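You operate a simulated robot arm through the tools that you are given. There is no shell and no other tool. Be economical: measure what you need, move in short steps, check, and stop when the job is done.

You run a simulated two-armed robot. Do the job below in one go: nothing can be reset, and whatever is moved stays where it is left.

Task
Run the still till the carboy holds the litres on the batch card, then shut it down.
Fine: blue tap wide open, switch lever on high, press the blue button; flame out at the mark, then the tap.

Only the result counts: the job must be done as asked and must still hold three seconds after the hand-in. Knocking over, shifting, dropping, spilling or breaking anything else fails it.

Robot
Two 7-joint arms with fingered hands on one trunk that stands fixed in place. Base frame: the origin is at the foot of the trunk, x ahead of it, y to its left, z up. Lengths are in mm, angles in degrees, forces in N, time in s.
The left shoulder is at [70, 162, 1071], the right one opposite. With the tool pointing down near the work surface each hand reaches from about 100 to 780 mm from the base axis, measured 20 degrees to its own side. Payload 4 kg a hand.
The TCP of each hand is the grasp point between the finger pads, 26 mm short of the fingertips. In the tool frame z runs along the fingers and y along their closing line. The gripper opens to 132 mm. The gripper's body begins 73 mm behind the TCP. The gripper is a hand of 4 fingers: y runs from the thumb to the fingers, the wrist lies at [0, 0, -224] in the tool frame, and closing takes about 1.5 s.
Orientation is that of the tool frame in the base frame, as [roll, pitch, yaw] about the fixed x, y, z axes, in that order (R = Rz(yaw) Ry(pitch) Rx(roll)). With the fingers straight down and closing along the base's y, the tool's x points along the base's -x, its y along +y and its z along -z.

Tools
- The arms move only by the tool send_rows. It takes "left_increments", "right_increments" or both (then of equal length, played together; a hand with none holds still); each is a list of rows, each a list of 7 numbers: the shift along the tool's x, y, z in units of 50 mm (1.0 is 50 mm), then the turn, a rotation vector about the tool's x, y, z in units of 4 degrees (1.0 is 4 degrees), then the gripper command, from -1 (fully open) to 1 (shut), values between in proportion. In form: [[tx, ty, tz, wx, wy, wz, grip], ...]. A call has 1 to 12 rows; each row shifts and turns the commanded pose from where the row before left it, along the tool's axes as they then stand. A call with a number of a shift or a turn outside -1 to 1 is refused whole. Rows are played at 5 a second. More than 50 mm and 8.6 degrees between two rows, or a gripper value outside its range, and nothing of the call is played. A pose out of reach is approached as far as the arm can. The call stops where the force on the tool passes 40 N (or 10 N more than at its start, if that is more) or the arm is blocked; 0.2 s more then pass. Each finger travels about 45 mm/s and halts on what it meets, pressing with about 24 N; the grip force reading is that of the motor and also rises with nothing between the fingers. The clock runs only during rows and for 0.2 s after the last one: add rows that do not move to give the fingers time. The reply holds the time, the measured pose of the TCP, the force on the tool along the base axes, the opening and the grip force, in the units named above and with some noise, with the torque about the TCP (base axes, N m) and any sound that the robot's microphone picked up.
- Cameras (640 x 400 px; columns grow to the right, rows downward): "scene" is now at [124.9, 39.4, 1303.1]; the picture's right is [0.61, -0.79, 0.00], its down [-0.41, -0.32, -0.86] and it looks along [0.68, 0.53, -0.52] (base axes); focal length 364 px, centre (320, 200). "left" rides on the left gripper at [-73, 6, -94] in its tool frame; the picture's right is [-0.08, -1.00, 0.00], its down [0.78, -0.06, -0.62] and it looks along [0.61, -0.05, 0.79] (tool axes); focal length 230 px, centre (320, 200). "right" rides on the right gripper at [73, 6, -94] in its tool frame; the picture's right is [-0.08, 1.00, 0.00], its down [-0.79, -0.06, -0.62] and it looks along [-0.61, -0.05, 0.79] (tool axes); focal length 230 px, centre (320, 200). There is no depth. A picture from a camera that has moved, and an enlarged one, comes with that camera's place and axes in the base frame and with its lens. The place of the scene camera against the robot may be out by one fixed shift of up to 18 mm in any direction.
- capture(camera): a new picture of that camera. No time passes.
- lift_body(by): slides the trunk up (or, below 0, down) by that many mm; the arms and the scene camera ride with it, the base frame stays. It gives what a move gives, with no picture.
- preshape(shape, hand): the hand has 4 fingers and takes this shape, open, in about a second: jaw (thumb against the fingers, like two jaws); tri (thumb and two fingers); tip (a fingertip pinch); poke (one finger out to press); point (the index stretched); flat (the hand flat); cup (the hand cupped); fist (a fist). The gripper value then closes the fingers along that shape, each until it touches; the sizes above hold for jaw. It gives what a move gives, with no picture.
- turn_head(pan, tilt): turns the head with the scene camera to pan (to the left, within 86 degrees either way) and tilt (down, from -29 to 69), counted from straight ahead of the robot. It gives what a move gives.
- inspect(camera, box): a new picture of the part [left, top, right, bottom] of that camera's present view, enlarged. No time passes.
- close_job(): hands the job in; it is judged then, once.

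Work in short steps. Places have to be worked out from the pictures, the camera data and where the tool is seen: move nearer, look again, correct. Check each grasp and each placing, and mend what went wrong. You have 120 turns and 86 pictures in all, those below and enlarged ones among them. Open the grippers and draw the arms clear of the work before you hand the job in, unless the task says otherwise; then end with one line.

The tools are called as name(argument=value, ...) on one line, values as JSON. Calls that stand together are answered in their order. send_rows: Moves the arms, as the interface text tells. Its arguments: {"type":"object","properties":{"left_increments":{"type":"array"},"right_increments":{"type":"array"}},"required":[]} The other tools are called the same way: lift_body (by) slides the trunk up or down; preshape (shape, hand) gives the hand a shape; turn_head (pan, tilt) turns the head that bears the scene camera; capture (camera) takes a picture; inspect (camera, box) takes an enlarged picture of a part of a camera's view; close_job () hands the job in.

At the start:

```text
time: 0.0
left_tool_pos: [328.0, 445.2, 1043.5]
left_orientation: [180.0, 0.0, -179.9]
left_contact_force: [0.1, -0.7, -0.2]
left_wrist_torque: [0.02, -0.02, 0.02]
left_finger_gap: 131.9
left_grip_force: 0.1
left_shape: jaw
right_tool_pos: [553.5, 59.3, 1009.4]
right_orientation: [-180.0, 0.0, -180.0]
right_contact_force: [0.1, 0.5, -0.4]
right_wrist_torque: [-0.01, 0.01, -0.01]
right_finger_gap: 131.7
right_grip_force: 0.1
right_shape: jaw
trunk travel left (down, up): [-550.0, 390.0]
head pan, tilt: [37.8, 31.2]
```

scene: 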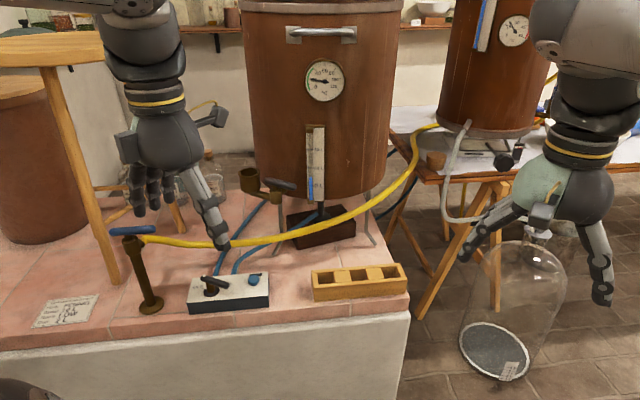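
right: 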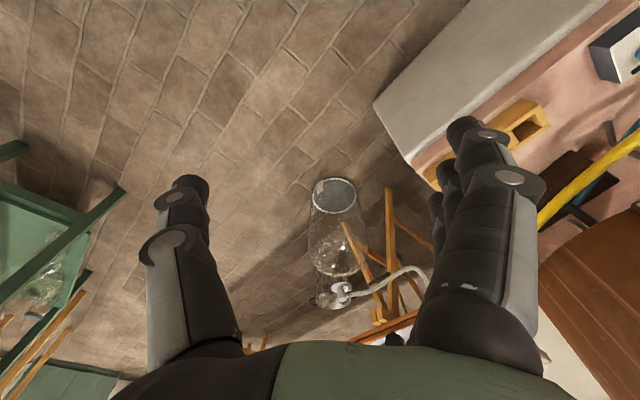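
left: 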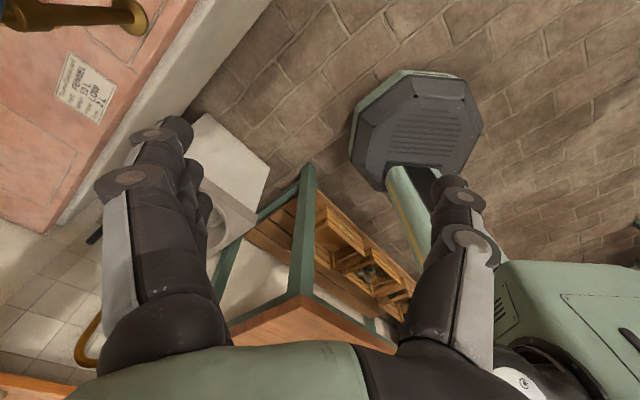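

I'll read the batch card and look closely at the controls and the carboy before touching anything.

inspect(camera="left", box=[40, 40, 130, 130])

inspect(camera="scene", box=[100, 160, 300, 320])

inspect(camera="scene", box=[430, 200, 590, 390])

```text
4.44 times, centred on (85, 85) of left
camera zoom: at [401.2, 451.5, 1137.6], right [0.08, -1.0, 0.0], down [-0.78, -0.06, 0.62], along [-0.61, -0.05, -0.79], focal length 1022 px, centre (1364, 711)
```

zoom: 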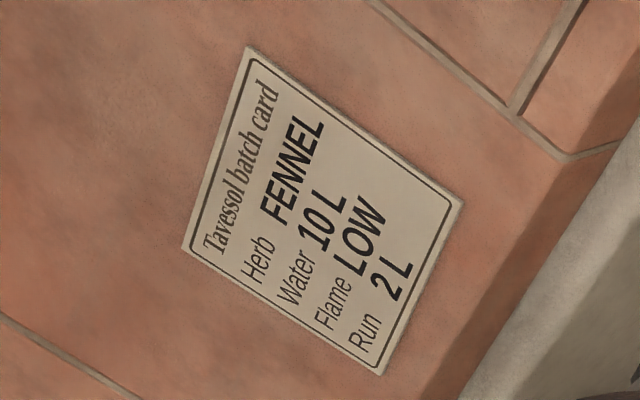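

```text
2.50 times, centred on (200, 240) of scene
camera zoom: at [124.9, 39.4, 1303.1], right [0.61, -0.79, 0.0], down [-0.41, -0.32, -0.86], along [0.68, 0.53, -0.52], focal length 911 px, centre (620, 100)
```

zoom: 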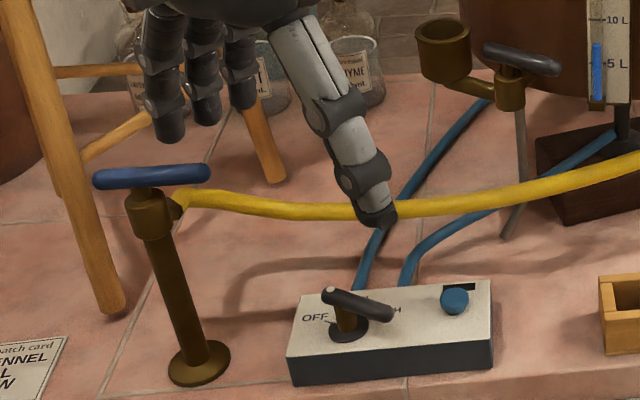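

```text
2.11 times, centred on (510, 295) of scene
camera zoom: at [124.9, 39.4, 1303.1], right [0.61, -0.79, 0.0], down [-0.41, -0.32, -0.86], along [0.68, 0.53, -0.52], focal length 767 px, centre (-80, 0)
```

zoom: 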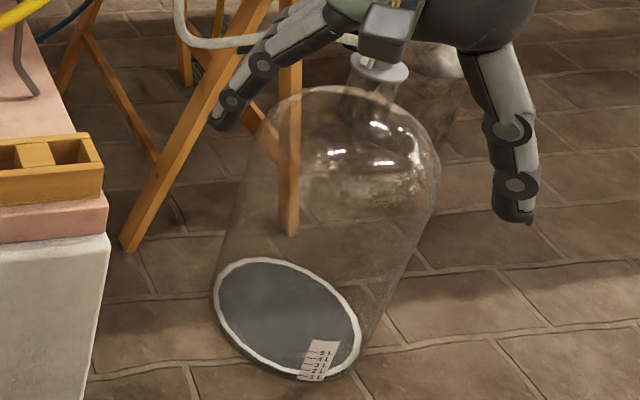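

The card says Run 2 L (its LOW flame line differs, but the job explicitly asks for high; only the litres come from the card). I look tighter at the lever box, the tap and the carboy scale.

inspect(camera="scene", box=[180, 260, 280, 322])

inspect(camera="scene", box=[100, 215, 180, 265])

inspect(camera="scene", box=[480, 340, 544, 380])

inspect(camera="scene", box=[430, 100, 590, 250])

```text
6.40 times, centred on (230, 291) of scene
camera zoom: at [124.9, 39.4, 1303.1], right [0.61, -0.79, 0.0], down [-0.41, -0.32, -0.86], along [0.68, 0.53, -0.52], focal length 2332 px, centre (896, -382)
```

zoom: 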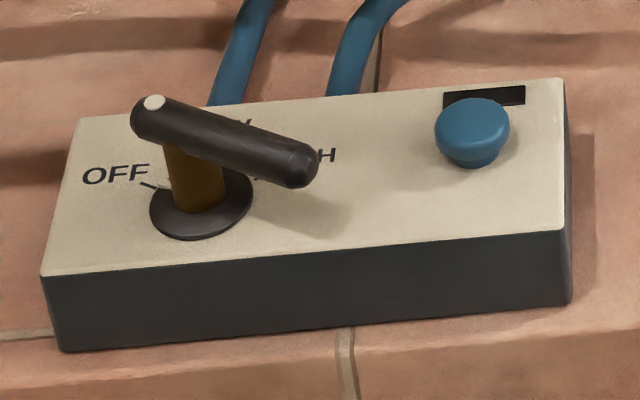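

```text
8.00 times, centred on (140, 240) of scene
camera zoom: at [124.9, 39.4, 1303.1], right [0.61, -0.79, 0.0], down [-0.41, -0.32, -0.86], along [0.68, 0.53, -0.52], focal length 2915 px, centre (1760, -120)
```

zoom: 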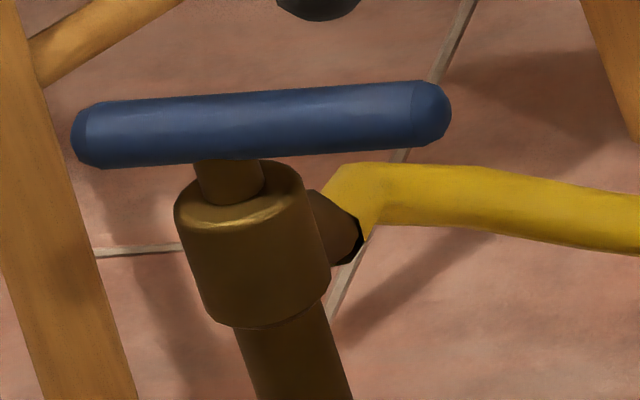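

```text
10.00 times, centred on (512, 360) of scene
camera zoom: at [124.9, 39.4, 1303.1], right [0.61, -0.79, 0.0], down [-0.41, -0.32, -0.86], along [0.68, 0.53, -0.52], focal length 3644 px, centre (-1600, -1400)
```

zoom: 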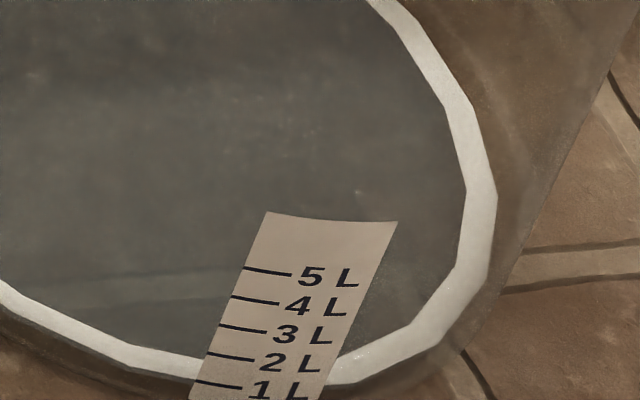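

```text
2.67 times, centred on (510, 175) of scene
camera zoom: at [124.9, 39.4, 1303.1], right [0.61, -0.79, 0.0], down [-0.41, -0.32, -0.86], along [0.68, 0.53, -0.52], focal length 972 px, centre (-187, 267)
```

zoom: 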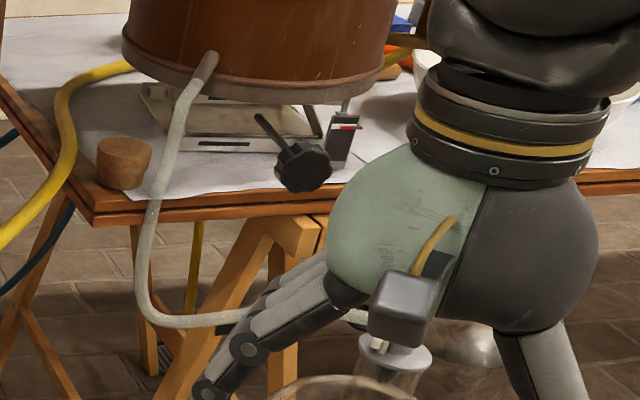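

Layout so far: the lever's white-dot end points at OFF, LOW is at the back and HIGH is to the right; table top is about z=578. The tap is near (390,780,820) and the switch box near (530,655,600). I bring the left hand closer and yaw it so its camera looks toward the bench.

send_rows(left_increments=[[-0.68, 0.3, 0.96, 0, 0, 0, -1], [-0.68, 0.3, 0.96, 0, 0, 0, -1], [-0.68, 0.3, 0.96, 0, 0, 0, -1], [0, 0, 0, 0, 0, 1, -1], [0, 0, 0, 0, 0, 1, -1], [0, 0, 0, 0, 0, 1, -1], [0, 0, 0, 0, 0, 1, -1], [0, 0, 0, 0, 0, 1, -1], [0, 0, 0, 0, 0, 1, -1], [0, 0, 0, 0, 0, 1, -1], [0, 0, 0, 0, 0, 1, -1], [0, 0, 0, 0, 0, 1, -1]])

send_rows(left_increments=[[0, 0, 0, 0, 0, 1, -1], [0, 0, 0, 0, 0, 1, -1], [0, 0, 0, 0, 0, 1, -1], [0, 0, 0, 0, 0, 1, -1], [0, 0, 0, 0, 0, 1, -1], [0, 0, 0, 0, 0, 1, -1], [0, 0, 0, 0, 0, 1, -1], [0, 0, 0, 0, 0, 1, -1], [0, 0, 0, 0, 0, 1, -1], [0, 0, 0, 0, 0, 1, -1], [0, 0, 0, 0, 0, 1, -1], [0, 0, 0, 0, 0, 1, -1]])

capture(camera="left")

capture(camera="scene")

```text
refused: row 1 steps farther than a row can; nothing moved
```

```text
time: 2.6
left_tool_pos: [336.2, 358.9, 997.0]
left_orientation: [-179.9, 0.1, 132.2]
left_contact_force: [0.2, -0.3, 0.0]
left_wrist_torque: [0.0, -0.01, 0.02]
left_finger_gap: 131.7
left_grip_force: 0.0
left_shape: jaw
left hand out of reach, approached as far as the arm can: row 6, 7, 8, 9, 10, 11, 12
right_tool_pos: [556.3, 60.1, 1010.8]
right_orientation: [179.8, 0.0, -180.0]
right_contact_force: [-0.4, 0.0, 0.4]
right_wrist_torque: [0.02, 0.02, -0.01]
right_finger_gap: 132.0
right_grip_force: 0.0
right_shape: jaw
trunk travel left (down, up): [-550.0, 390.0]
head pan, tilt: [37.8, 31.2]
```

```text
75 pictures are left
camera left: at [388.8, 309.1, 1090.9], right [-0.69, -0.73, 0.0], down [-0.57, 0.54, 0.62], along [-0.45, 0.42, -0.79], focal length 230 px, centre (320, 200)
```

left: 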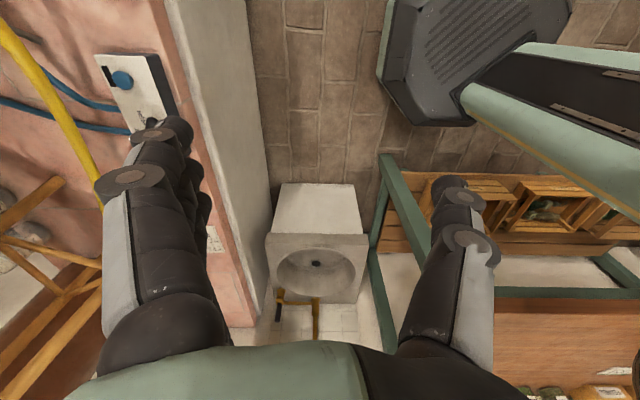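

```text
74 pictures are left
camera scene: at [125.1, 39.1, 1303.1], right [0.61, -0.79, 0.0], down [-0.41, -0.32, -0.86], along [0.68, 0.53, -0.52], focal length 364 px, centre (320, 200)
```

scene: 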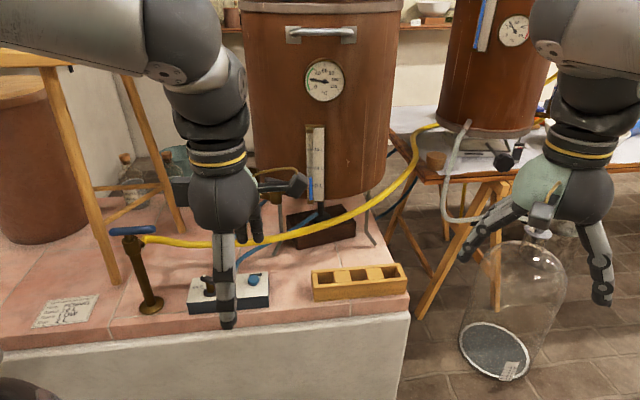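

The yaw limit is about 132°, so I'll rely mostly on the scene camera. I shape the left hand to poke and turn the yaw part way back, while moving toward the tap.

preshape(hand="left", shape="poke")

send_rows(left_increments=[[0, 0, 0, 0, 0, -1, -1], [0, 0, 0, 0, 0, -1, -1], [0, 0, 0, 0, 0, -1, -1], [0, 0, 0, 0, 0, -1, -1], [0, 0, 0, 0, 0, -1, -1], [0, 0, 0, 0, 0, -1, -1], [0, 0, 0, 0, 0, -1, -1]])

capture(camera="scene")

capture(camera="left")

```text
time: 3.5
left_tool_pos: [334.6, 359.4, 996.0]
left_orientation: [180.0, 0.0, 132.4]
left_contact_force: [0.4, 0.9, 0.5]
left_wrist_torque: [-0.03, -0.01, -0.01]
left_finger_gap: 0.0
left_grip_force: 0.0
left_shape: poke
right_tool_pos: [555.2, 61.0, 1010.3]
right_orientation: [-179.9, 0.0, 180.0]
right_contact_force: [0.3, 1.0, -0.1]
right_wrist_torque: [0.0, -0.04, 0.02]
right_finger_gap: 131.8
right_grip_force: 0.1
right_shape: jaw
trunk travel left (down, up): [-550.0, 390.0]
head pan, tilt: [37.8, 31.2]
```

```text
time: 5.1
left_tool_pos: [336.4, 360.0, 998.5]
left_orientation: [-179.9, -0.1, 160.2]
left_contact_force: [0.7, 0.5, -0.5]
left_wrist_torque: [0.01, -0.03, 0.0]
left_finger_gap: 0.0
left_grip_force: 0.1
left_shape: poke
right_tool_pos: [555.9, 60.3, 1008.7]
right_orientation: [-179.9, 0.0, 180.0]
right_contact_force: [0.3, -0.5, 0.3]
right_wrist_torque: [-0.02, -0.02, -0.01]
right_finger_gap: 131.7
right_grip_force: 0.0
right_shape: jaw
trunk travel left (down, up): [-550.0, 390.0]
head pan, tilt: [37.8, 31.2]
```

```text
73 pictures are left
camera scene: at [125.0, 39.5, 1303.0], right [0.61, -0.79, 0.0], down [-0.41, -0.32, -0.86], along [0.68, 0.53, -0.52], focal length 364 px, centre (320, 200)
```

scene: 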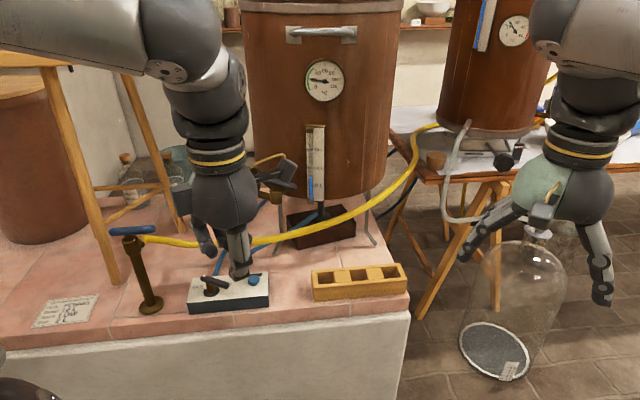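

```text
72 pictures are left
camera left: at [406.1, 341.6, 1091.6], right [-0.26, -0.96, 0.0], down [-0.76, 0.21, 0.62], along [-0.59, 0.16, -0.79], focal length 230 px, centre (320, 200)
```

left: 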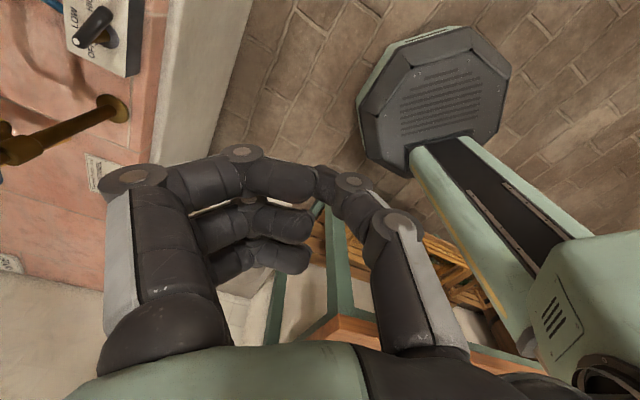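

In poke the index curls over to the thumb, which isn't an easy tool for me. I check the "point" shape.

preshape(hand="left", shape="point")

inspect(camera="scene", box=[120, 130, 320, 330])

capture(camera="left")

```text
time: 6.0
left_tool_pos: [335.5, 360.1, 997.9]
left_orientation: [-180.0, 0.0, 160.2]
left_contact_force: [0.0, 0.7, 0.1]
left_wrist_torque: [0.02, 0.01, -0.02]
left_finger_gap: 125.9
left_grip_force: 0.0
left_shape: point
right_tool_pos: [555.1, 59.1, 1009.6]
right_orientation: [-179.8, -0.1, -180.0]
right_contact_force: [0.9, 0.2, -0.5]
right_wrist_torque: [-0.01, 0.0, 0.03]
right_finger_gap: 131.8
right_grip_force: 0.1
right_shape: jaw
trunk travel left (down, up): [-550.0, 390.0]
head pan, tilt: [37.8, 31.2]
```

```text
2.00 times, centred on (220, 230) of scene
camera zoom: at [124.9, 39.4, 1303.1], right [0.61, -0.79, 0.0], down [-0.41, -0.32, -0.86], along [0.68, 0.53, -0.52], focal length 729 px, centre (520, 140)
```

zoom: 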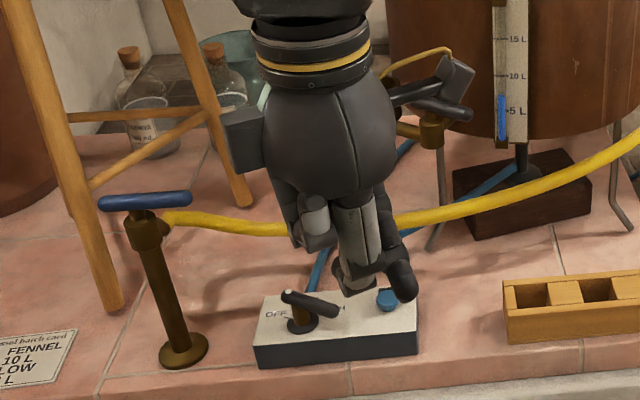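

```text
70 pictures are left
camera left: at [406.0, 341.3, 1091.6], right [-0.27, -0.96, 0.0], down [-0.76, 0.21, 0.62], along [-0.59, 0.16, -0.79], focal length 230 px, centre (320, 200)
```

left: 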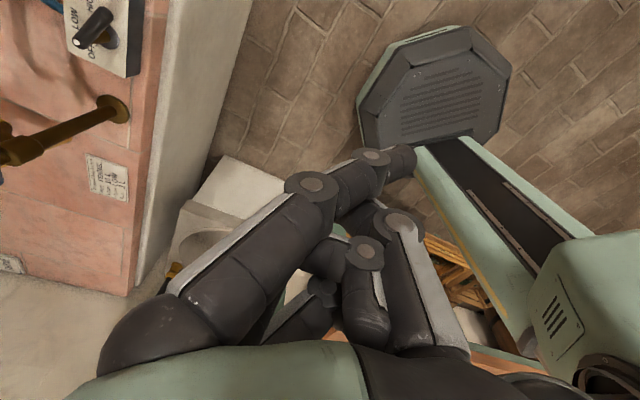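

The point shape's fingertip geometry is unclear from the views. The fingertip pinch ("tip") should keep its tip at the TCP, so I check that, shut.

preshape(hand="left", shape="tip")

send_rows(left_increments=[[0, 0, 0, 0, 0, 0, 1], [0, 0, 0, 0, 0, 0, 1], [0, 0, 0, 0, 0, 0, 1], [0, 0, 0, 0, 0, 0, 1], [0, 0, 0, 0, 0, 0, 1], [0, 0, 0, 0, 0, 0, 1], [0, 0, 0, 0, 0, 0, 1], [0, 0, 0, 0, 0, 0, 1]])

inspect(camera="scene", box=[120, 130, 320, 330])

capture(camera="left")

```text
time: 6.9
left_tool_pos: [336.1, 361.0, 996.7]
left_orientation: [180.0, 0.0, 160.1]
left_contact_force: [0.1, -0.4, -0.4]
left_wrist_torque: [0.0, 0.02, -0.05]
left_finger_gap: 131.7
left_grip_force: 0.2
left_shape: tip
right_tool_pos: [555.7, 60.3, 1010.3]
right_orientation: [-179.9, -0.1, -179.9]
right_contact_force: [-1.0, -0.3, 0.2]
right_wrist_torque: [0.01, 0.0, -0.03]
right_finger_gap: 131.6
right_grip_force: 0.1
right_shape: jaw
trunk travel left (down, up): [-550.0, 390.0]
head pan, tilt: [37.8, 31.2]
```

```text
time: 8.7
left_tool_pos: [334.8, 359.5, 996.8]
left_orientation: [-179.9, 0.0, 160.1]
left_contact_force: [0.2, -0.5, -0.4]
left_wrist_torque: [0.02, 0.0, -0.01]
left_finger_gap: 0.0
left_grip_force: 13.2
left_shape: tip
right_tool_pos: [555.4, 60.0, 1010.1]
right_orientation: [-179.8, 0.1, 180.0]
right_contact_force: [0.6, -0.2, 0.1]
right_wrist_torque: [-0.03, 0.0, 0.01]
right_finger_gap: 131.6
right_grip_force: 0.1
right_shape: jaw
trunk travel left (down, up): [-550.0, 390.0]
head pan, tilt: [37.8, 31.2]
```

```text
2.00 times, centred on (220, 230) of scene
camera zoom: at [124.9, 39.4, 1303.1], right [0.61, -0.79, 0.0], down [-0.41, -0.32, -0.86], along [0.68, 0.53, -0.52], focal length 729 px, centre (520, 140)
```

zoom: 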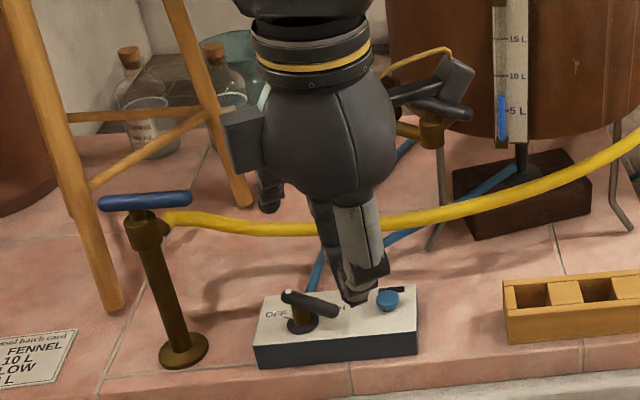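

```text
68 pictures are left
camera left: at [406.0, 341.3, 1091.6], right [-0.27, -0.96, 0.0], down [-0.76, 0.21, 0.62], along [-0.59, 0.16, -0.79], focal length 230 px, centre (320, 200)
```

left: 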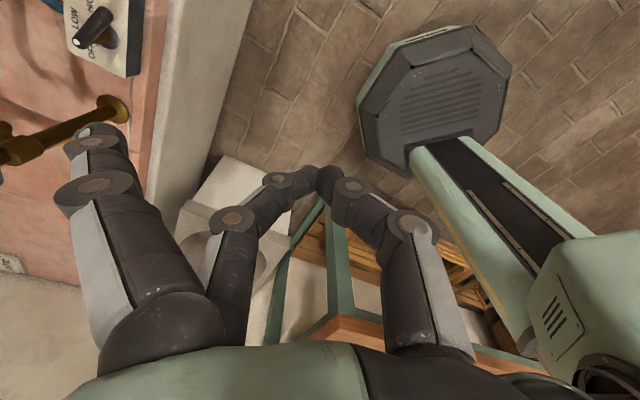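

The scene camera seems off by about (−5,+14,+8) mm, which makes both cameras agree: tap axis ≈(390,797), handle z≈828, bar running from (358,828) to (425,761). In the point shape the index tip sits at about (−22,−38,+10) in the tool frame and slants 45°, so tilting the hand 44° makes it point straight down. I do that here in free space.

preshape(hand="left", shape="point")

send_rows(left_increments=[[0, 0, 0, -1, 0, 0, -1], [0, 0, 0, -1, 0, 0, -1], [0, 0, 0, -1, 0, 0, -1], [0, 0, 0, -1, 0, 0, -1], [0, 0, 0, -1, 0, 0, -1], [0, 0, 0, -1, 0, 0, -1], [0, 0, 0, -1, 0, 0, -1], [0, 0, 0, -1, 0, 0, -1], [0, 0, 0, -1, 0, 0, -1], [0, 0, 0, -1, 0, 0, -1], [0, 0, 0, -1, 0, 0, -1]])

capture(camera="scene")

capture(camera="left")

```text
time: 9.6
left_tool_pos: [334.8, 358.8, 995.6]
left_orientation: [179.9, 0.0, 160.2]
left_contact_force: [-0.1, 0.4, 0.6]
left_wrist_torque: [0.01, 0.01, -0.05]
left_finger_gap: 0.0
left_grip_force: 0.1
left_shape: point
right_tool_pos: [555.2, 60.6, 1010.2]
right_orientation: [-179.9, 0.0, -180.0]
right_contact_force: [0.2, -1.0, -0.1]
right_wrist_torque: [-0.02, -0.02, 0.0]
right_finger_gap: 131.5
right_grip_force: 0.0
right_shape: jaw
trunk travel left (down, up): [-550.0, 390.0]
head pan, tilt: [37.8, 31.2]
```

```text
time: 12.0
left_tool_pos: [349.7, 327.1, 990.2]
left_orientation: [156.1, 0.0, 160.1]
left_contact_force: [-1.0, -0.2, -0.1]
left_wrist_torque: [-0.01, -0.05, 0.01]
left_finger_gap: 0.0
left_grip_force: 0.2
left_shape: point
left hand out of reach, approached as far as the arm can: row 6, 7, 8, 9, 10, 11
right_tool_pos: [554.1, 59.8, 1010.2]
right_orientation: [-179.8, 0.0, 179.9]
right_contact_force: [-0.4, -0.2, -0.7]
right_wrist_torque: [0.03, 0.02, -0.02]
right_finger_gap: 131.7
right_grip_force: 0.2
right_shape: jaw
trunk travel left (down, up): [-550.0, 390.0]
head pan, tilt: [37.8, 31.2]
```

```text
67 pictures are left
camera scene: at [124.5, 39.5, 1303.1], right [0.61, -0.79, 0.0], down [-0.41, -0.32, -0.86], along [0.68, 0.53, -0.52], focal length 364 px, centre (320, 200)
```

scene: 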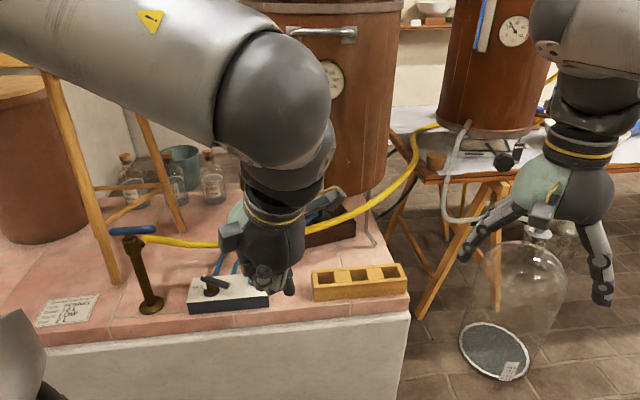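

```text
66 pictures are left
camera left: at [406.8, 272.7, 1078.9], right [-0.24, -0.88, -0.4], down [-0.84, -0.02, 0.54], along [-0.48, 0.47, -0.74], focal length 230 px, centre (320, 200)
```

left: 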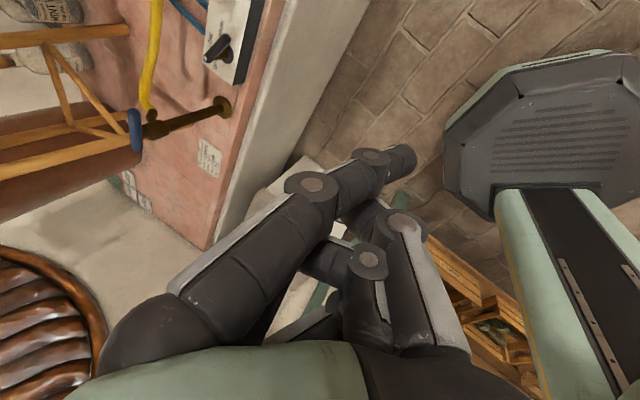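

The tilt failed only because the wrist was too close to the body. I move outward toward the tap and then finish the tilt.

send_rows(left_increments=[[0.42, 0.574, 0.365, 0, 0, 0, -1], [0.42, 0.574, 0.365, 0, 0, 0, -1], [0.42, 0.574, 0.365, 0, 0, 0, -1], [0.42, 0.574, 0.365, 0, 0, 0, -1], [0.42, 0.574, 0.365, 0, 0, 0, -1], [0.42, 0.574, 0.365, 0, 0, 0, -1], [0, 0, 0, -1, 0, 0, -1], [0, 0, 0, -1, 0, 0, -1], [0, 0, 0, -1, 0, 0, -1], [0, 0, 0, -1, 0, 0, -1], [0, 0, 0, -1, 0, 0, -1]])

capture(camera="scene")

capture(camera="left")

```text
time: 14.4
left_tool_pos: [348.6, 537.9, 954.2]
left_orientation: [136.1, -0.1, 160.1]
left_contact_force: [0.1, 0.5, -1.0]
left_wrist_torque: [0.01, -0.01, 0.02]
left_finger_gap: 0.0
left_grip_force: 0.1
left_shape: point
left hand out of reach, approached as far as the arm can: row 1, 10, 11
right_tool_pos: [557.4, 59.7, 1009.8]
right_orientation: [179.9, -0.2, -179.9]
right_contact_force: [-0.3, -0.1, -0.5]
right_wrist_torque: [0.0, 0.03, -0.01]
right_finger_gap: 132.0
right_grip_force: 0.1
right_shape: jaw
trunk travel left (down, up): [-550.0, 390.0]
head pan, tilt: [37.8, 31.2]
```

```text
65 pictures are left
camera scene: at [126.9, 39.1, 1302.9], right [0.61, -0.79, 0.0], down [-0.41, -0.32, -0.85], along [0.67, 0.53, -0.52], focal length 364 px, centre (320, 200)
```

scene: 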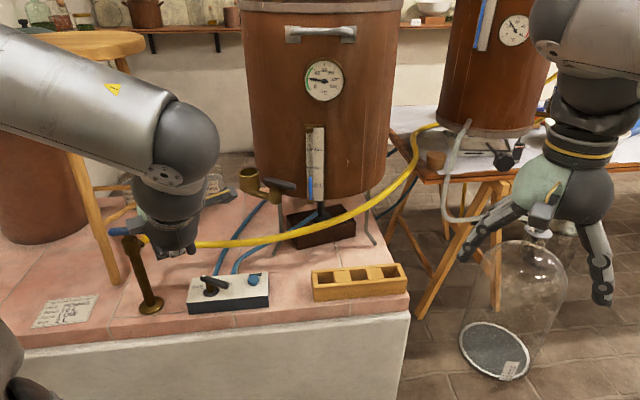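

```text
64 pictures are left
camera left: at [396.2, 456.2, 1026.2], right [-0.17, -0.7, -0.69], down [-0.9, -0.18, 0.4], along [-0.41, 0.69, -0.6], focal length 230 px, centre (320, 200)
```

left: 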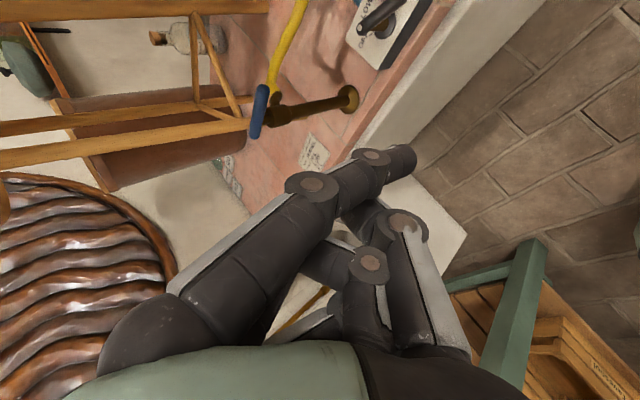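

The finger now points straight down and its predicted pixel (192,253) matches the view; the handle's centre is at about z=820. I move to hover short of the near side of the handle's right end.

send_rows(left_increments=[[0.167, 0.392, 0.703, 0, 0, 0, -1], [0.167, 0.392, 0.703, 0, 0, 0, -1], [0.167, 0.392, 0.703, 0, 0, 0, -1], [0.167, 0.392, 0.703, 0, 0, 0, -1], [0.167, 0.392, 0.703, 0, 0, 0, -1], [0.167, 0.392, 0.703, 0, 0, 0, -1]])

inspect(camera="scene", box=[60, 150, 220, 250])

capture(camera="left")

```text
time: 15.8
left_tool_pos: [378.9, 772.2, 882.6]
left_orientation: [136.3, 0.0, 160.1]
left_contact_force: [0.1, 0.1, 0.1]
left_wrist_torque: [0.0, 0.01, 0.01]
left_finger_gap: 0.1
left_grip_force: 0.0
left_shape: point
right_tool_pos: [555.1, 61.6, 1008.9]
right_orientation: [-179.8, 0.0, -179.9]
right_contact_force: [0.8, 0.6, 0.7]
right_wrist_torque: [-0.02, -0.02, 0.0]
right_finger_gap: 131.8
right_grip_force: 0.1
right_shape: jaw
trunk travel left (down, up): [-550.0, 390.0]
head pan, tilt: [37.8, 31.2]
```

```text
4.00 times, centred on (140, 200) of scene
camera zoom: at [126.0, 40.6, 1302.9], right [0.61, -0.79, 0.0], down [-0.41, -0.32, -0.85], along [0.67, 0.52, -0.52], focal length 1458 px, centre (1040, 200)
```

zoom: 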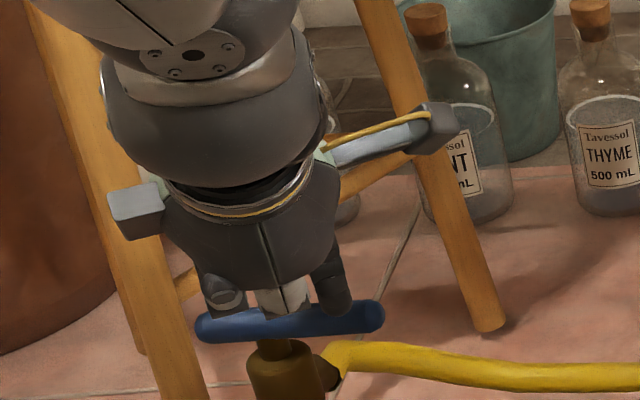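

```text
62 pictures are left
camera left: at [428.3, 691.5, 955.4], right [-0.17, -0.7, -0.69], down [-0.9, -0.18, 0.4], along [-0.4, 0.69, -0.6], focal length 230 px, centre (320, 200)
```

left: 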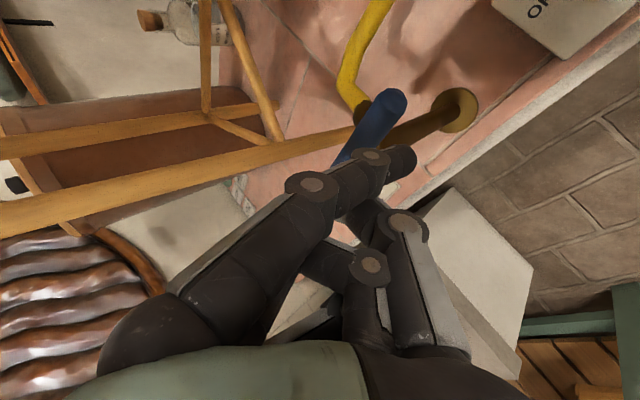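

Fingertip ≈(393,745,849), about 12 mm clear on the near side of the bar end (422,761,820). I lower it to z≈810 and push the end counter-clockwise by about 30°.

send_rows(left_increments=[[0, -0.271, 0.281, 0, 0, 0, -1], [0, -0.271, 0.281, 0, 0, 0, -1], [-0.044, 0.104, 0.1, 0, 0, 0, -1], [-0.044, 0.104, 0.1, 0, 0, 0, -1], [-0.133, 0.115, 0.111, 0, 0, 0, -1], [-0.133, 0.115, 0.111, 0, 0, 0, -1], [0, 0, 0, 0, 0, 0, -1]])

inspect(camera="scene", box=[80, 190, 208, 270])

inspect(camera="left", box=[240, 40, 520, 215])

```text
time: 17.1
left_tool_pos: [387.2, 784.5, 847.3]
left_orientation: [136.6, -1.0, 160.4]
left_contact_force: [-22.3, -20.9, 19.1]
left_wrist_torque: [-0.45, 0.36, -0.09]
left_finger_gap: 126.2
left_grip_force: 0.0
left_shape: point
right_tool_pos: [552.8, 55.6, 1012.2]
right_orientation: [179.9, 0.2, 180.0]
right_contact_force: [0.1, -0.4, 0.6]
right_wrist_torque: [-0.02, 0.0, -0.02]
right_finger_gap: 132.0
right_grip_force: 0.1
right_shape: jaw
trunk travel left (down, up): [-550.0, 390.0]
head pan, tilt: [37.8, 31.2]
stopped in row 6 (left hand): the force on the tool passed its limit at 45 N (the readings are from after the stop); the commanded pose is now the measured one
```

```text
5.00 times, centred on (144, 230) of scene
camera zoom: at [120.3, 32.9, 1304.1], right [0.61, -0.79, 0.0], down [-0.41, -0.31, -0.86], along [0.68, 0.53, -0.51], focal length 1822 px, centre (1200, 50)
```

zoom: 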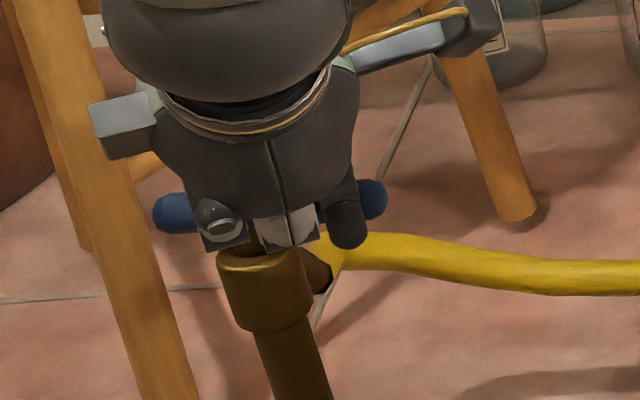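

```text
2.29 times, centred on (380, 128) of left
camera zoom: at [437.4, 703.9, 919.1], right [-0.18, -0.7, -0.69], down [-0.89, -0.18, 0.42], along [-0.42, 0.69, -0.59], focal length 526 px, centre (183, 366)
```

zoom: 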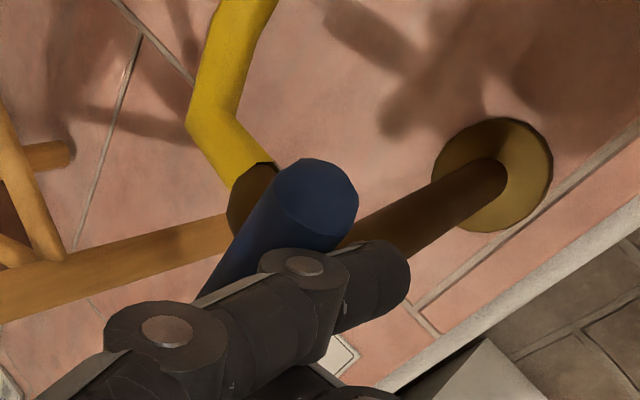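

The handle didn't move. The torque shows contact near the stem at about (389,781,829), so the thumb or curled fingers are blocking on the centre of the bar. I back off and push the other end A from the near side (clockwise), where every digit bears on the same arm of the handle.

send_rows(left_increments=[[0.18, -0.278, -0.268, 0, 0, 0, -1], [0.55, 0.185, 0.179, 0, 0, 0, -1], [0.55, 0.185, 0.179, 0, 0, 0, -1], [-0.144, 0.222, 0.214, 0, 0, 0, -1], [-0.096, 0.148, 0.142, 0, 0, 0, -1], [-0.096, 0.148, 0.142, 0, 0, 0, -1], [0, 0, 0, 0, 0, 0, -1]])

inspect(camera="scene", box=[80, 190, 208, 270])

inspect(camera="left", box=[240, 40, 520, 215])

```text
time: 18.7
left_tool_pos: [355.1, 844.4, 843.2]
left_orientation: [136.6, -1.1, 160.8]
left_contact_force: [-35.1, 0.2, 4.2]
left_wrist_torque: [-0.17, 0.43, -1.41]
left_finger_gap: 126.1
left_grip_force: 0.0
left_shape: point
right_tool_pos: [552.0, 58.1, 1011.7]
right_orientation: [179.9, 0.2, 179.9]
right_contact_force: [-0.8, -0.7, -0.8]
right_wrist_torque: [0.04, -0.01, -0.01]
right_finger_gap: 131.9
right_grip_force: 0.0
right_shape: jaw
trunk travel left (down, up): [-550.0, 390.0]
head pan, tilt: [37.8, 31.2]
```

```text
5.00 times, centred on (144, 230) of scene
camera zoom: at [119.0, 38.8, 1303.6], right [0.62, -0.79, 0.0], down [-0.4, -0.32, -0.86], along [0.68, 0.53, -0.51], focal length 1822 px, centre (1200, 50)
```

zoom: 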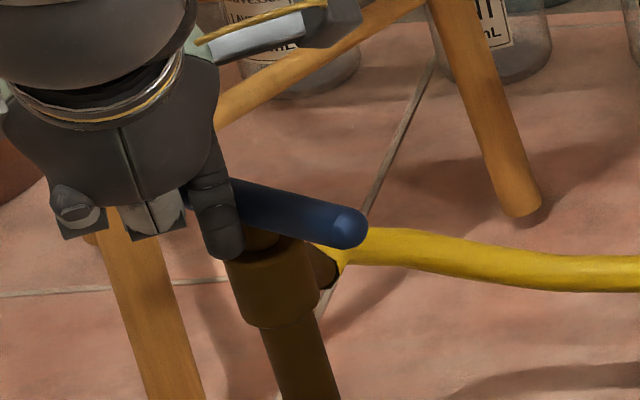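

```text
2.29 times, centred on (380, 128) of left
camera zoom: at [405.3, 763.8, 914.4], right [-0.18, -0.7, -0.69], down [-0.89, -0.19, 0.42], along [-0.42, 0.68, -0.59], focal length 526 px, centre (183, 366)
```

zoom: 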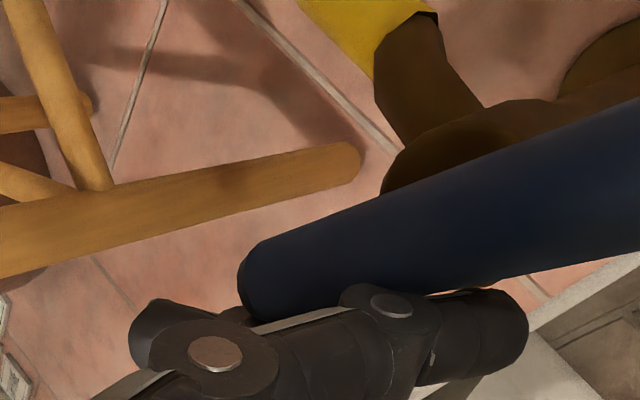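

The handle turned clockwise freely, roughly 35–40°, so it wasn't at a clockwise stop and that should be the opening direction. I keep pushing end A round.

send_rows(left_increments=[[-0.066, 0.102, 0.098, 0, 0, 0, -1], [-0.066, 0.102, 0.098, 0, 0, 0, -1], [-0.082, 0.03, 0.03, 0, 0, 0, -1], [-0.082, 0.03, 0.03, 0, 0, 0, -1], [0, 0, 0, 0, 0, 0, -1]])

inspect(camera="scene", box=[80, 190, 208, 270])

```text
time: 19.3
left_tool_pos: [360.5, 854.3, 845.1]
left_orientation: [136.6, -2.2, 161.3]
left_contact_force: [-28.4, -4.0, 15.2]
left_wrist_torque: [-0.8, 0.3, -1.56]
left_finger_gap: 125.8
left_grip_force: 0.1
left_shape: point
right_tool_pos: [555.4, 53.7, 1010.9]
right_orientation: [179.9, 0.2, 179.8]
right_contact_force: [0.3, 0.2, -1.1]
right_wrist_torque: [0.0, 0.01, -0.03]
right_finger_gap: 131.9
right_grip_force: 0.0
right_shape: jaw
trunk travel left (down, up): [-550.0, 390.0]
head pan, tilt: [37.8, 31.2]
stopped in row 2 (left hand): the force on the tool passed its limit at 48 N (the readings are from after the stop); the commanded pose is now the measured one
```

```text
5.00 times, centred on (144, 230) of scene
camera zoom: at [121.9, 35.0, 1303.8], right [0.61, -0.79, 0.0], down [-0.41, -0.31, -0.86], along [0.68, 0.53, -0.51], focal length 1822 px, centre (1200, 50)
```

zoom: 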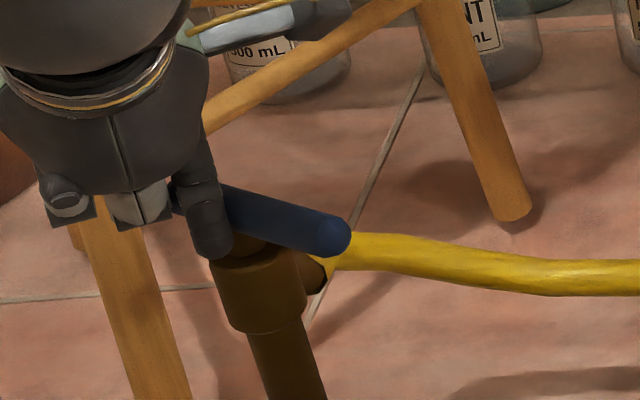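

The index is now bearing close to the stem. I back off, shift outward along the bar for more leverage, then push again.

send_rows(left_increments=[[0.226, -0.06, -0.058, 0, 0, 0, -1], [0.15, 0.298, 0.288, 0, 0, 0, -1], [-0.226, 0.06, 0.058, 0, 0, 0, -1], [-0.15, 0.055, 0.053, 0, 0, 0, -1], [-0.15, 0.055, 0.053, 0, 0, 0, -1], [-0.15, 0.055, 0.053, 0, 0, 0, -1], [0, 0, 0, 0, 0, 0, -1]])

inspect(camera="scene", box=[80, 190, 208, 270])

capture(camera="left")

```text
time: 20.9
left_tool_pos: [390.5, 880.4, 839.6]
left_orientation: [136.6, -1.7, 160.9]
left_contact_force: [-1.2, 0.5, 0.8]
left_wrist_torque: [-0.07, 0.04, -0.05]
left_finger_gap: 126.2
left_grip_force: 0.0
left_shape: point
right_tool_pos: [556.1, 58.3, 1009.2]
right_orientation: [-179.9, 0.0, 179.9]
right_contact_force: [0.7, 0.2, 0.0]
right_wrist_torque: [0.0, 0.02, 0.0]
right_finger_gap: 131.9
right_grip_force: 0.2
right_shape: jaw
trunk travel left (down, up): [-550.0, 390.0]
head pan, tilt: [37.8, 31.2]
```

```text
5.00 times, centred on (144, 230) of scene
camera zoom: at [124.7, 39.5, 1303.1], right [0.61, -0.79, 0.0], down [-0.41, -0.32, -0.86], along [0.68, 0.53, -0.52], focal length 1822 px, centre (1200, 50)
```

zoom: 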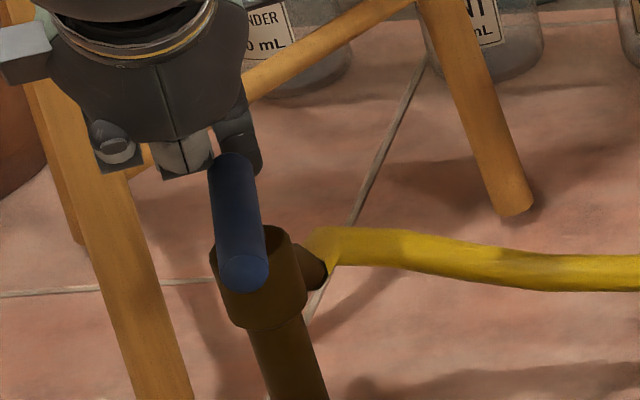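

```text
55 pictures are left
camera left: at [442.5, 800.2, 910.4], right [-0.18, -0.7, -0.69], down [-0.88, -0.19, 0.43], along [-0.43, 0.68, -0.59], focal length 230 px, centre (320, 200)
```

left: 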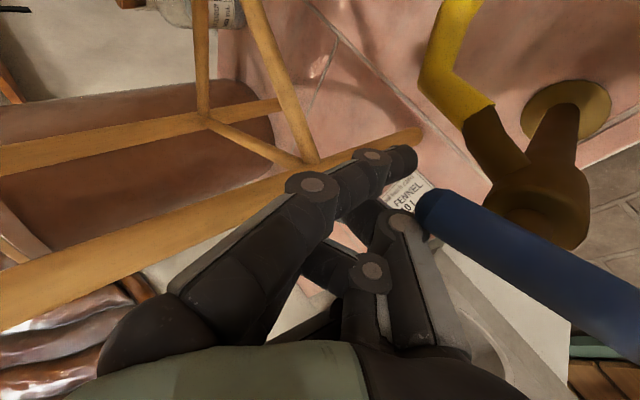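

The handle has swung about 70–90°, and the finger has slipped off the bar's end with no force left. I put it back on the side of the bar and push again to find the stop.

send_rows(left_increments=[[0.62, -0.162, -0.157, 0, 0, 0, -1], [-0.164, -0.156, -0.15, 0, 0, 0, -1], [-0.185, 0.028, 0.027, 0, 0, 0, -1], [-0.185, 0.028, 0.027, 0, 0, 0, -1], [-0.185, 0.028, 0.027, 0, 0, 0, -1], [-0.222, -0.018, -0.018, 0, 0, 0, -1], [0, 0, 0, 0, 0, 0, -1]])

inspect(camera="scene", box=[80, 190, 208, 270])

```text
time: 22.5
left_tool_pos: [401.5, 856.4, 846.4]
left_orientation: [136.1, -1.5, 160.8]
left_contact_force: [-11.1, 8.5, 22.8]
left_wrist_torque: [-0.8, 0.41, -0.51]
left_finger_gap: 0.2
left_grip_force: 0.0
left_shape: point
right_tool_pos: [554.0, 54.6, 1012.4]
right_orientation: [179.9, 0.2, 179.6]
right_contact_force: [-0.2, 0.2, -0.8]
right_wrist_torque: [0.04, 0.01, 0.0]
right_finger_gap: 131.8
right_grip_force: 0.1
right_shape: jaw
trunk travel left (down, up): [-550.0, 390.0]
head pan, tilt: [37.8, 31.2]
```

```text
5.00 times, centred on (144, 230) of scene
camera zoom: at [121.9, 36.3, 1303.9], right [0.61, -0.79, 0.0], down [-0.41, -0.32, -0.86], along [0.68, 0.53, -0.52], focal length 1822 px, centre (1200, 50)
```

zoom: 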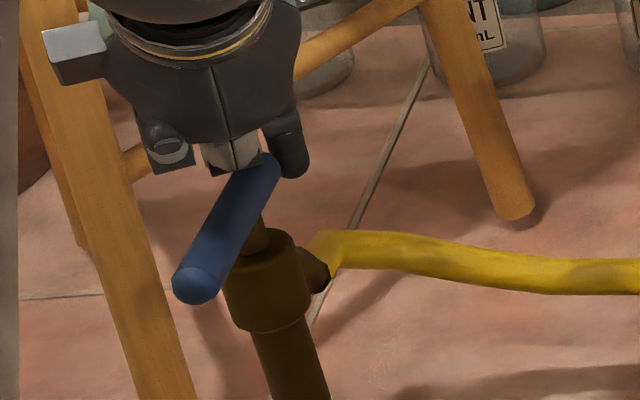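

The handle is now about 93° from its start, and the force suggests resistance. I push 15 mm more in the clockwise direction to see if it is at the stop.

send_rows(left_increments=[[-0.132, -0.05, -0.048, 0, 0, 0, -1], [-0.132, -0.05, -0.048, 0, 0, 0, -1], [0, 0, 0, 0, 0, 0, -1]])

inspect(camera="scene", box=[80, 190, 208, 270])

```text
time: 23.3
left_tool_pos: [412.2, 844.8, 833.1]
left_orientation: [137.5, -1.4, 160.7]
left_contact_force: [4.5, -2.6, 0.2]
left_wrist_torque: [-0.03, 0.0, 0.2]
left_finger_gap: 0.2
left_grip_force: 0.0
left_shape: point
right_tool_pos: [556.6, 59.6, 1007.7]
right_orientation: [-179.8, -0.1, 179.9]
right_contact_force: [-0.1, 0.2, -0.2]
right_wrist_torque: [-0.03, 0.0, -0.03]
right_finger_gap: 131.5
right_grip_force: 0.1
right_shape: jaw
trunk travel left (down, up): [-550.0, 390.0]
head pan, tilt: [37.8, 31.2]
```

```text
5.00 times, centred on (144, 230) of scene
camera zoom: at [127.6, 40.3, 1302.1], right [0.61, -0.79, 0.0], down [-0.41, -0.32, -0.85], along [0.68, 0.52, -0.52], focal length 1822 px, centre (1200, 50)
```

zoom: 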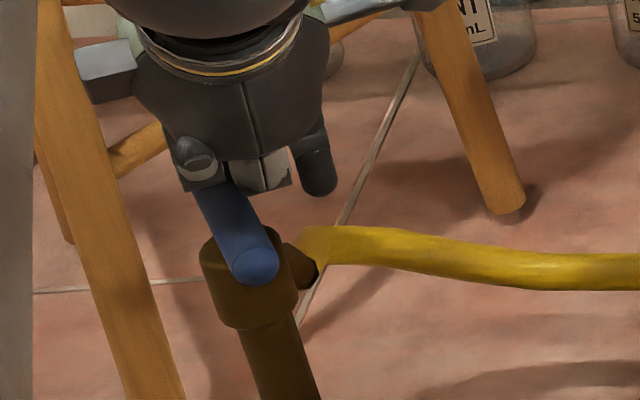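

The curled fingers slipped over the bar and nudged it back, so this shape is too messy. An open jaw with the hand tilted about 30° leaves the thumb as a lone, lowest digit with a known tip; I lift clear and switch to that.

send_rows(left_increments=[[0, 0.51, -0.53, 0, 0, 0, -1], [0, 0.51, -0.53, 0, 0, 0, -1], [0, 0.51, -0.53, 0, 0, 0, -1]])

preshape(hand="left", shape="jaw")

send_rows(left_increments=[[0, 0, 0, 1, 0, 0, -1], [0, 0, 0, 1, 0, 0, -1], [0, 0, 0, 1, 0, 0, -1]])

inspect(camera="scene", box=[60, 150, 220, 250])

capture(camera="left")

```text
time: 24.1
left_tool_pos: [413.4, 850.0, 949.7]
left_orientation: [136.8, -1.6, 160.9]
left_contact_force: [0.5, 0.0, -0.2]
left_wrist_torque: [0.0, 0.03, -0.01]
left_finger_gap: 0.0
left_grip_force: 0.1
left_shape: point
right_tool_pos: [555.8, 57.2, 1010.6]
right_orientation: [180.0, 0.0, 179.9]
right_contact_force: [-0.5, 0.3, 0.3]
right_wrist_torque: [0.03, -0.03, 0.03]
right_finger_gap: 131.6
right_grip_force: 0.1
right_shape: jaw
trunk travel left (down, up): [-550.0, 390.0]
head pan, tilt: [37.8, 31.2]
```

```text
time: 25.0
left_tool_pos: [415.8, 850.0, 948.8]
left_orientation: [136.6, -1.5, 160.9]
left_contact_force: [-0.1, 0.6, -0.4]
left_wrist_torque: [0.0, -0.01, 0.0]
left_finger_gap: 132.0
left_grip_force: 0.0
left_shape: jaw
right_tool_pos: [556.3, 58.6, 1009.6]
right_orientation: [-179.9, 0.0, 179.9]
right_contact_force: [-0.4, 0.2, 0.0]
right_wrist_torque: [0.0, 0.02, 0.04]
right_finger_gap: 131.9
right_grip_force: 0.0
right_shape: jaw
trunk travel left (down, up): [-550.0, 390.0]
head pan, tilt: [37.8, 31.2]
```

```text
time: 25.8
left_tool_pos: [414.3, 849.9, 949.1]
left_orientation: [148.8, -1.6, 160.9]
left_contact_force: [0.0, 0.7, -0.2]
left_wrist_torque: [0.04, 0.04, -0.01]
left_finger_gap: 132.0
left_grip_force: 0.0
left_shape: jaw
right_tool_pos: [556.8, 59.3, 1010.6]
right_orientation: [-180.0, -0.1, 179.9]
right_contact_force: [-0.4, -0.2, 0.5]
right_wrist_torque: [0.01, 0.0, 0.02]
right_finger_gap: 131.6
right_grip_force: 0.1
right_shape: jaw
trunk travel left (down, up): [-550.0, 390.0]
head pan, tilt: [37.8, 31.2]
```

```text
4.00 times, centred on (140, 200) of scene
camera zoom: at [125.1, 39.8, 1303.0], right [0.61, -0.79, 0.0], down [-0.41, -0.32, -0.86], along [0.68, 0.52, -0.52], focal length 1458 px, centre (1040, 200)
```

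zoom: 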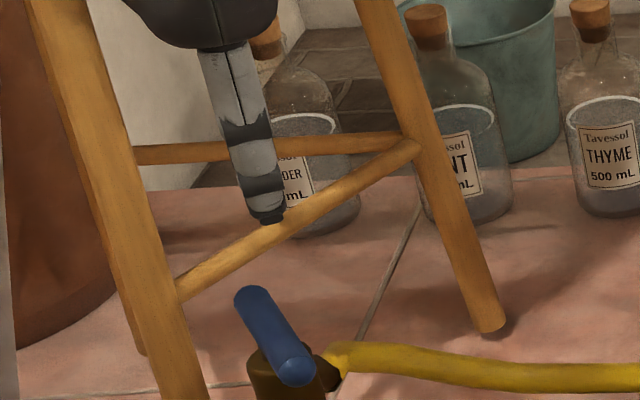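

```text
51 pictures are left
camera left: at [471.9, 783.9, 1031.4], right [-0.22, -0.83, -0.52], down [-0.85, -0.1, 0.52], along [-0.48, 0.55, -0.68], focal length 230 px, centre (320, 200)
```

left: 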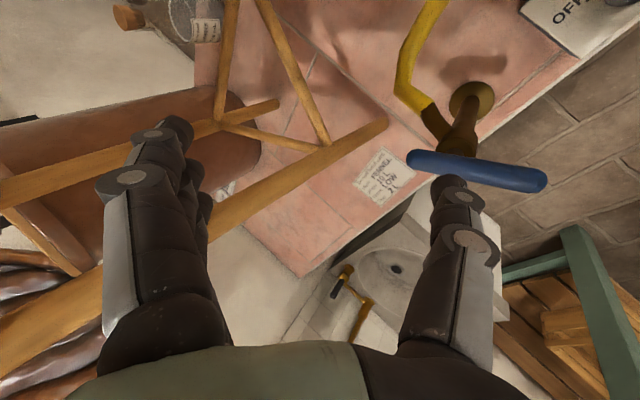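

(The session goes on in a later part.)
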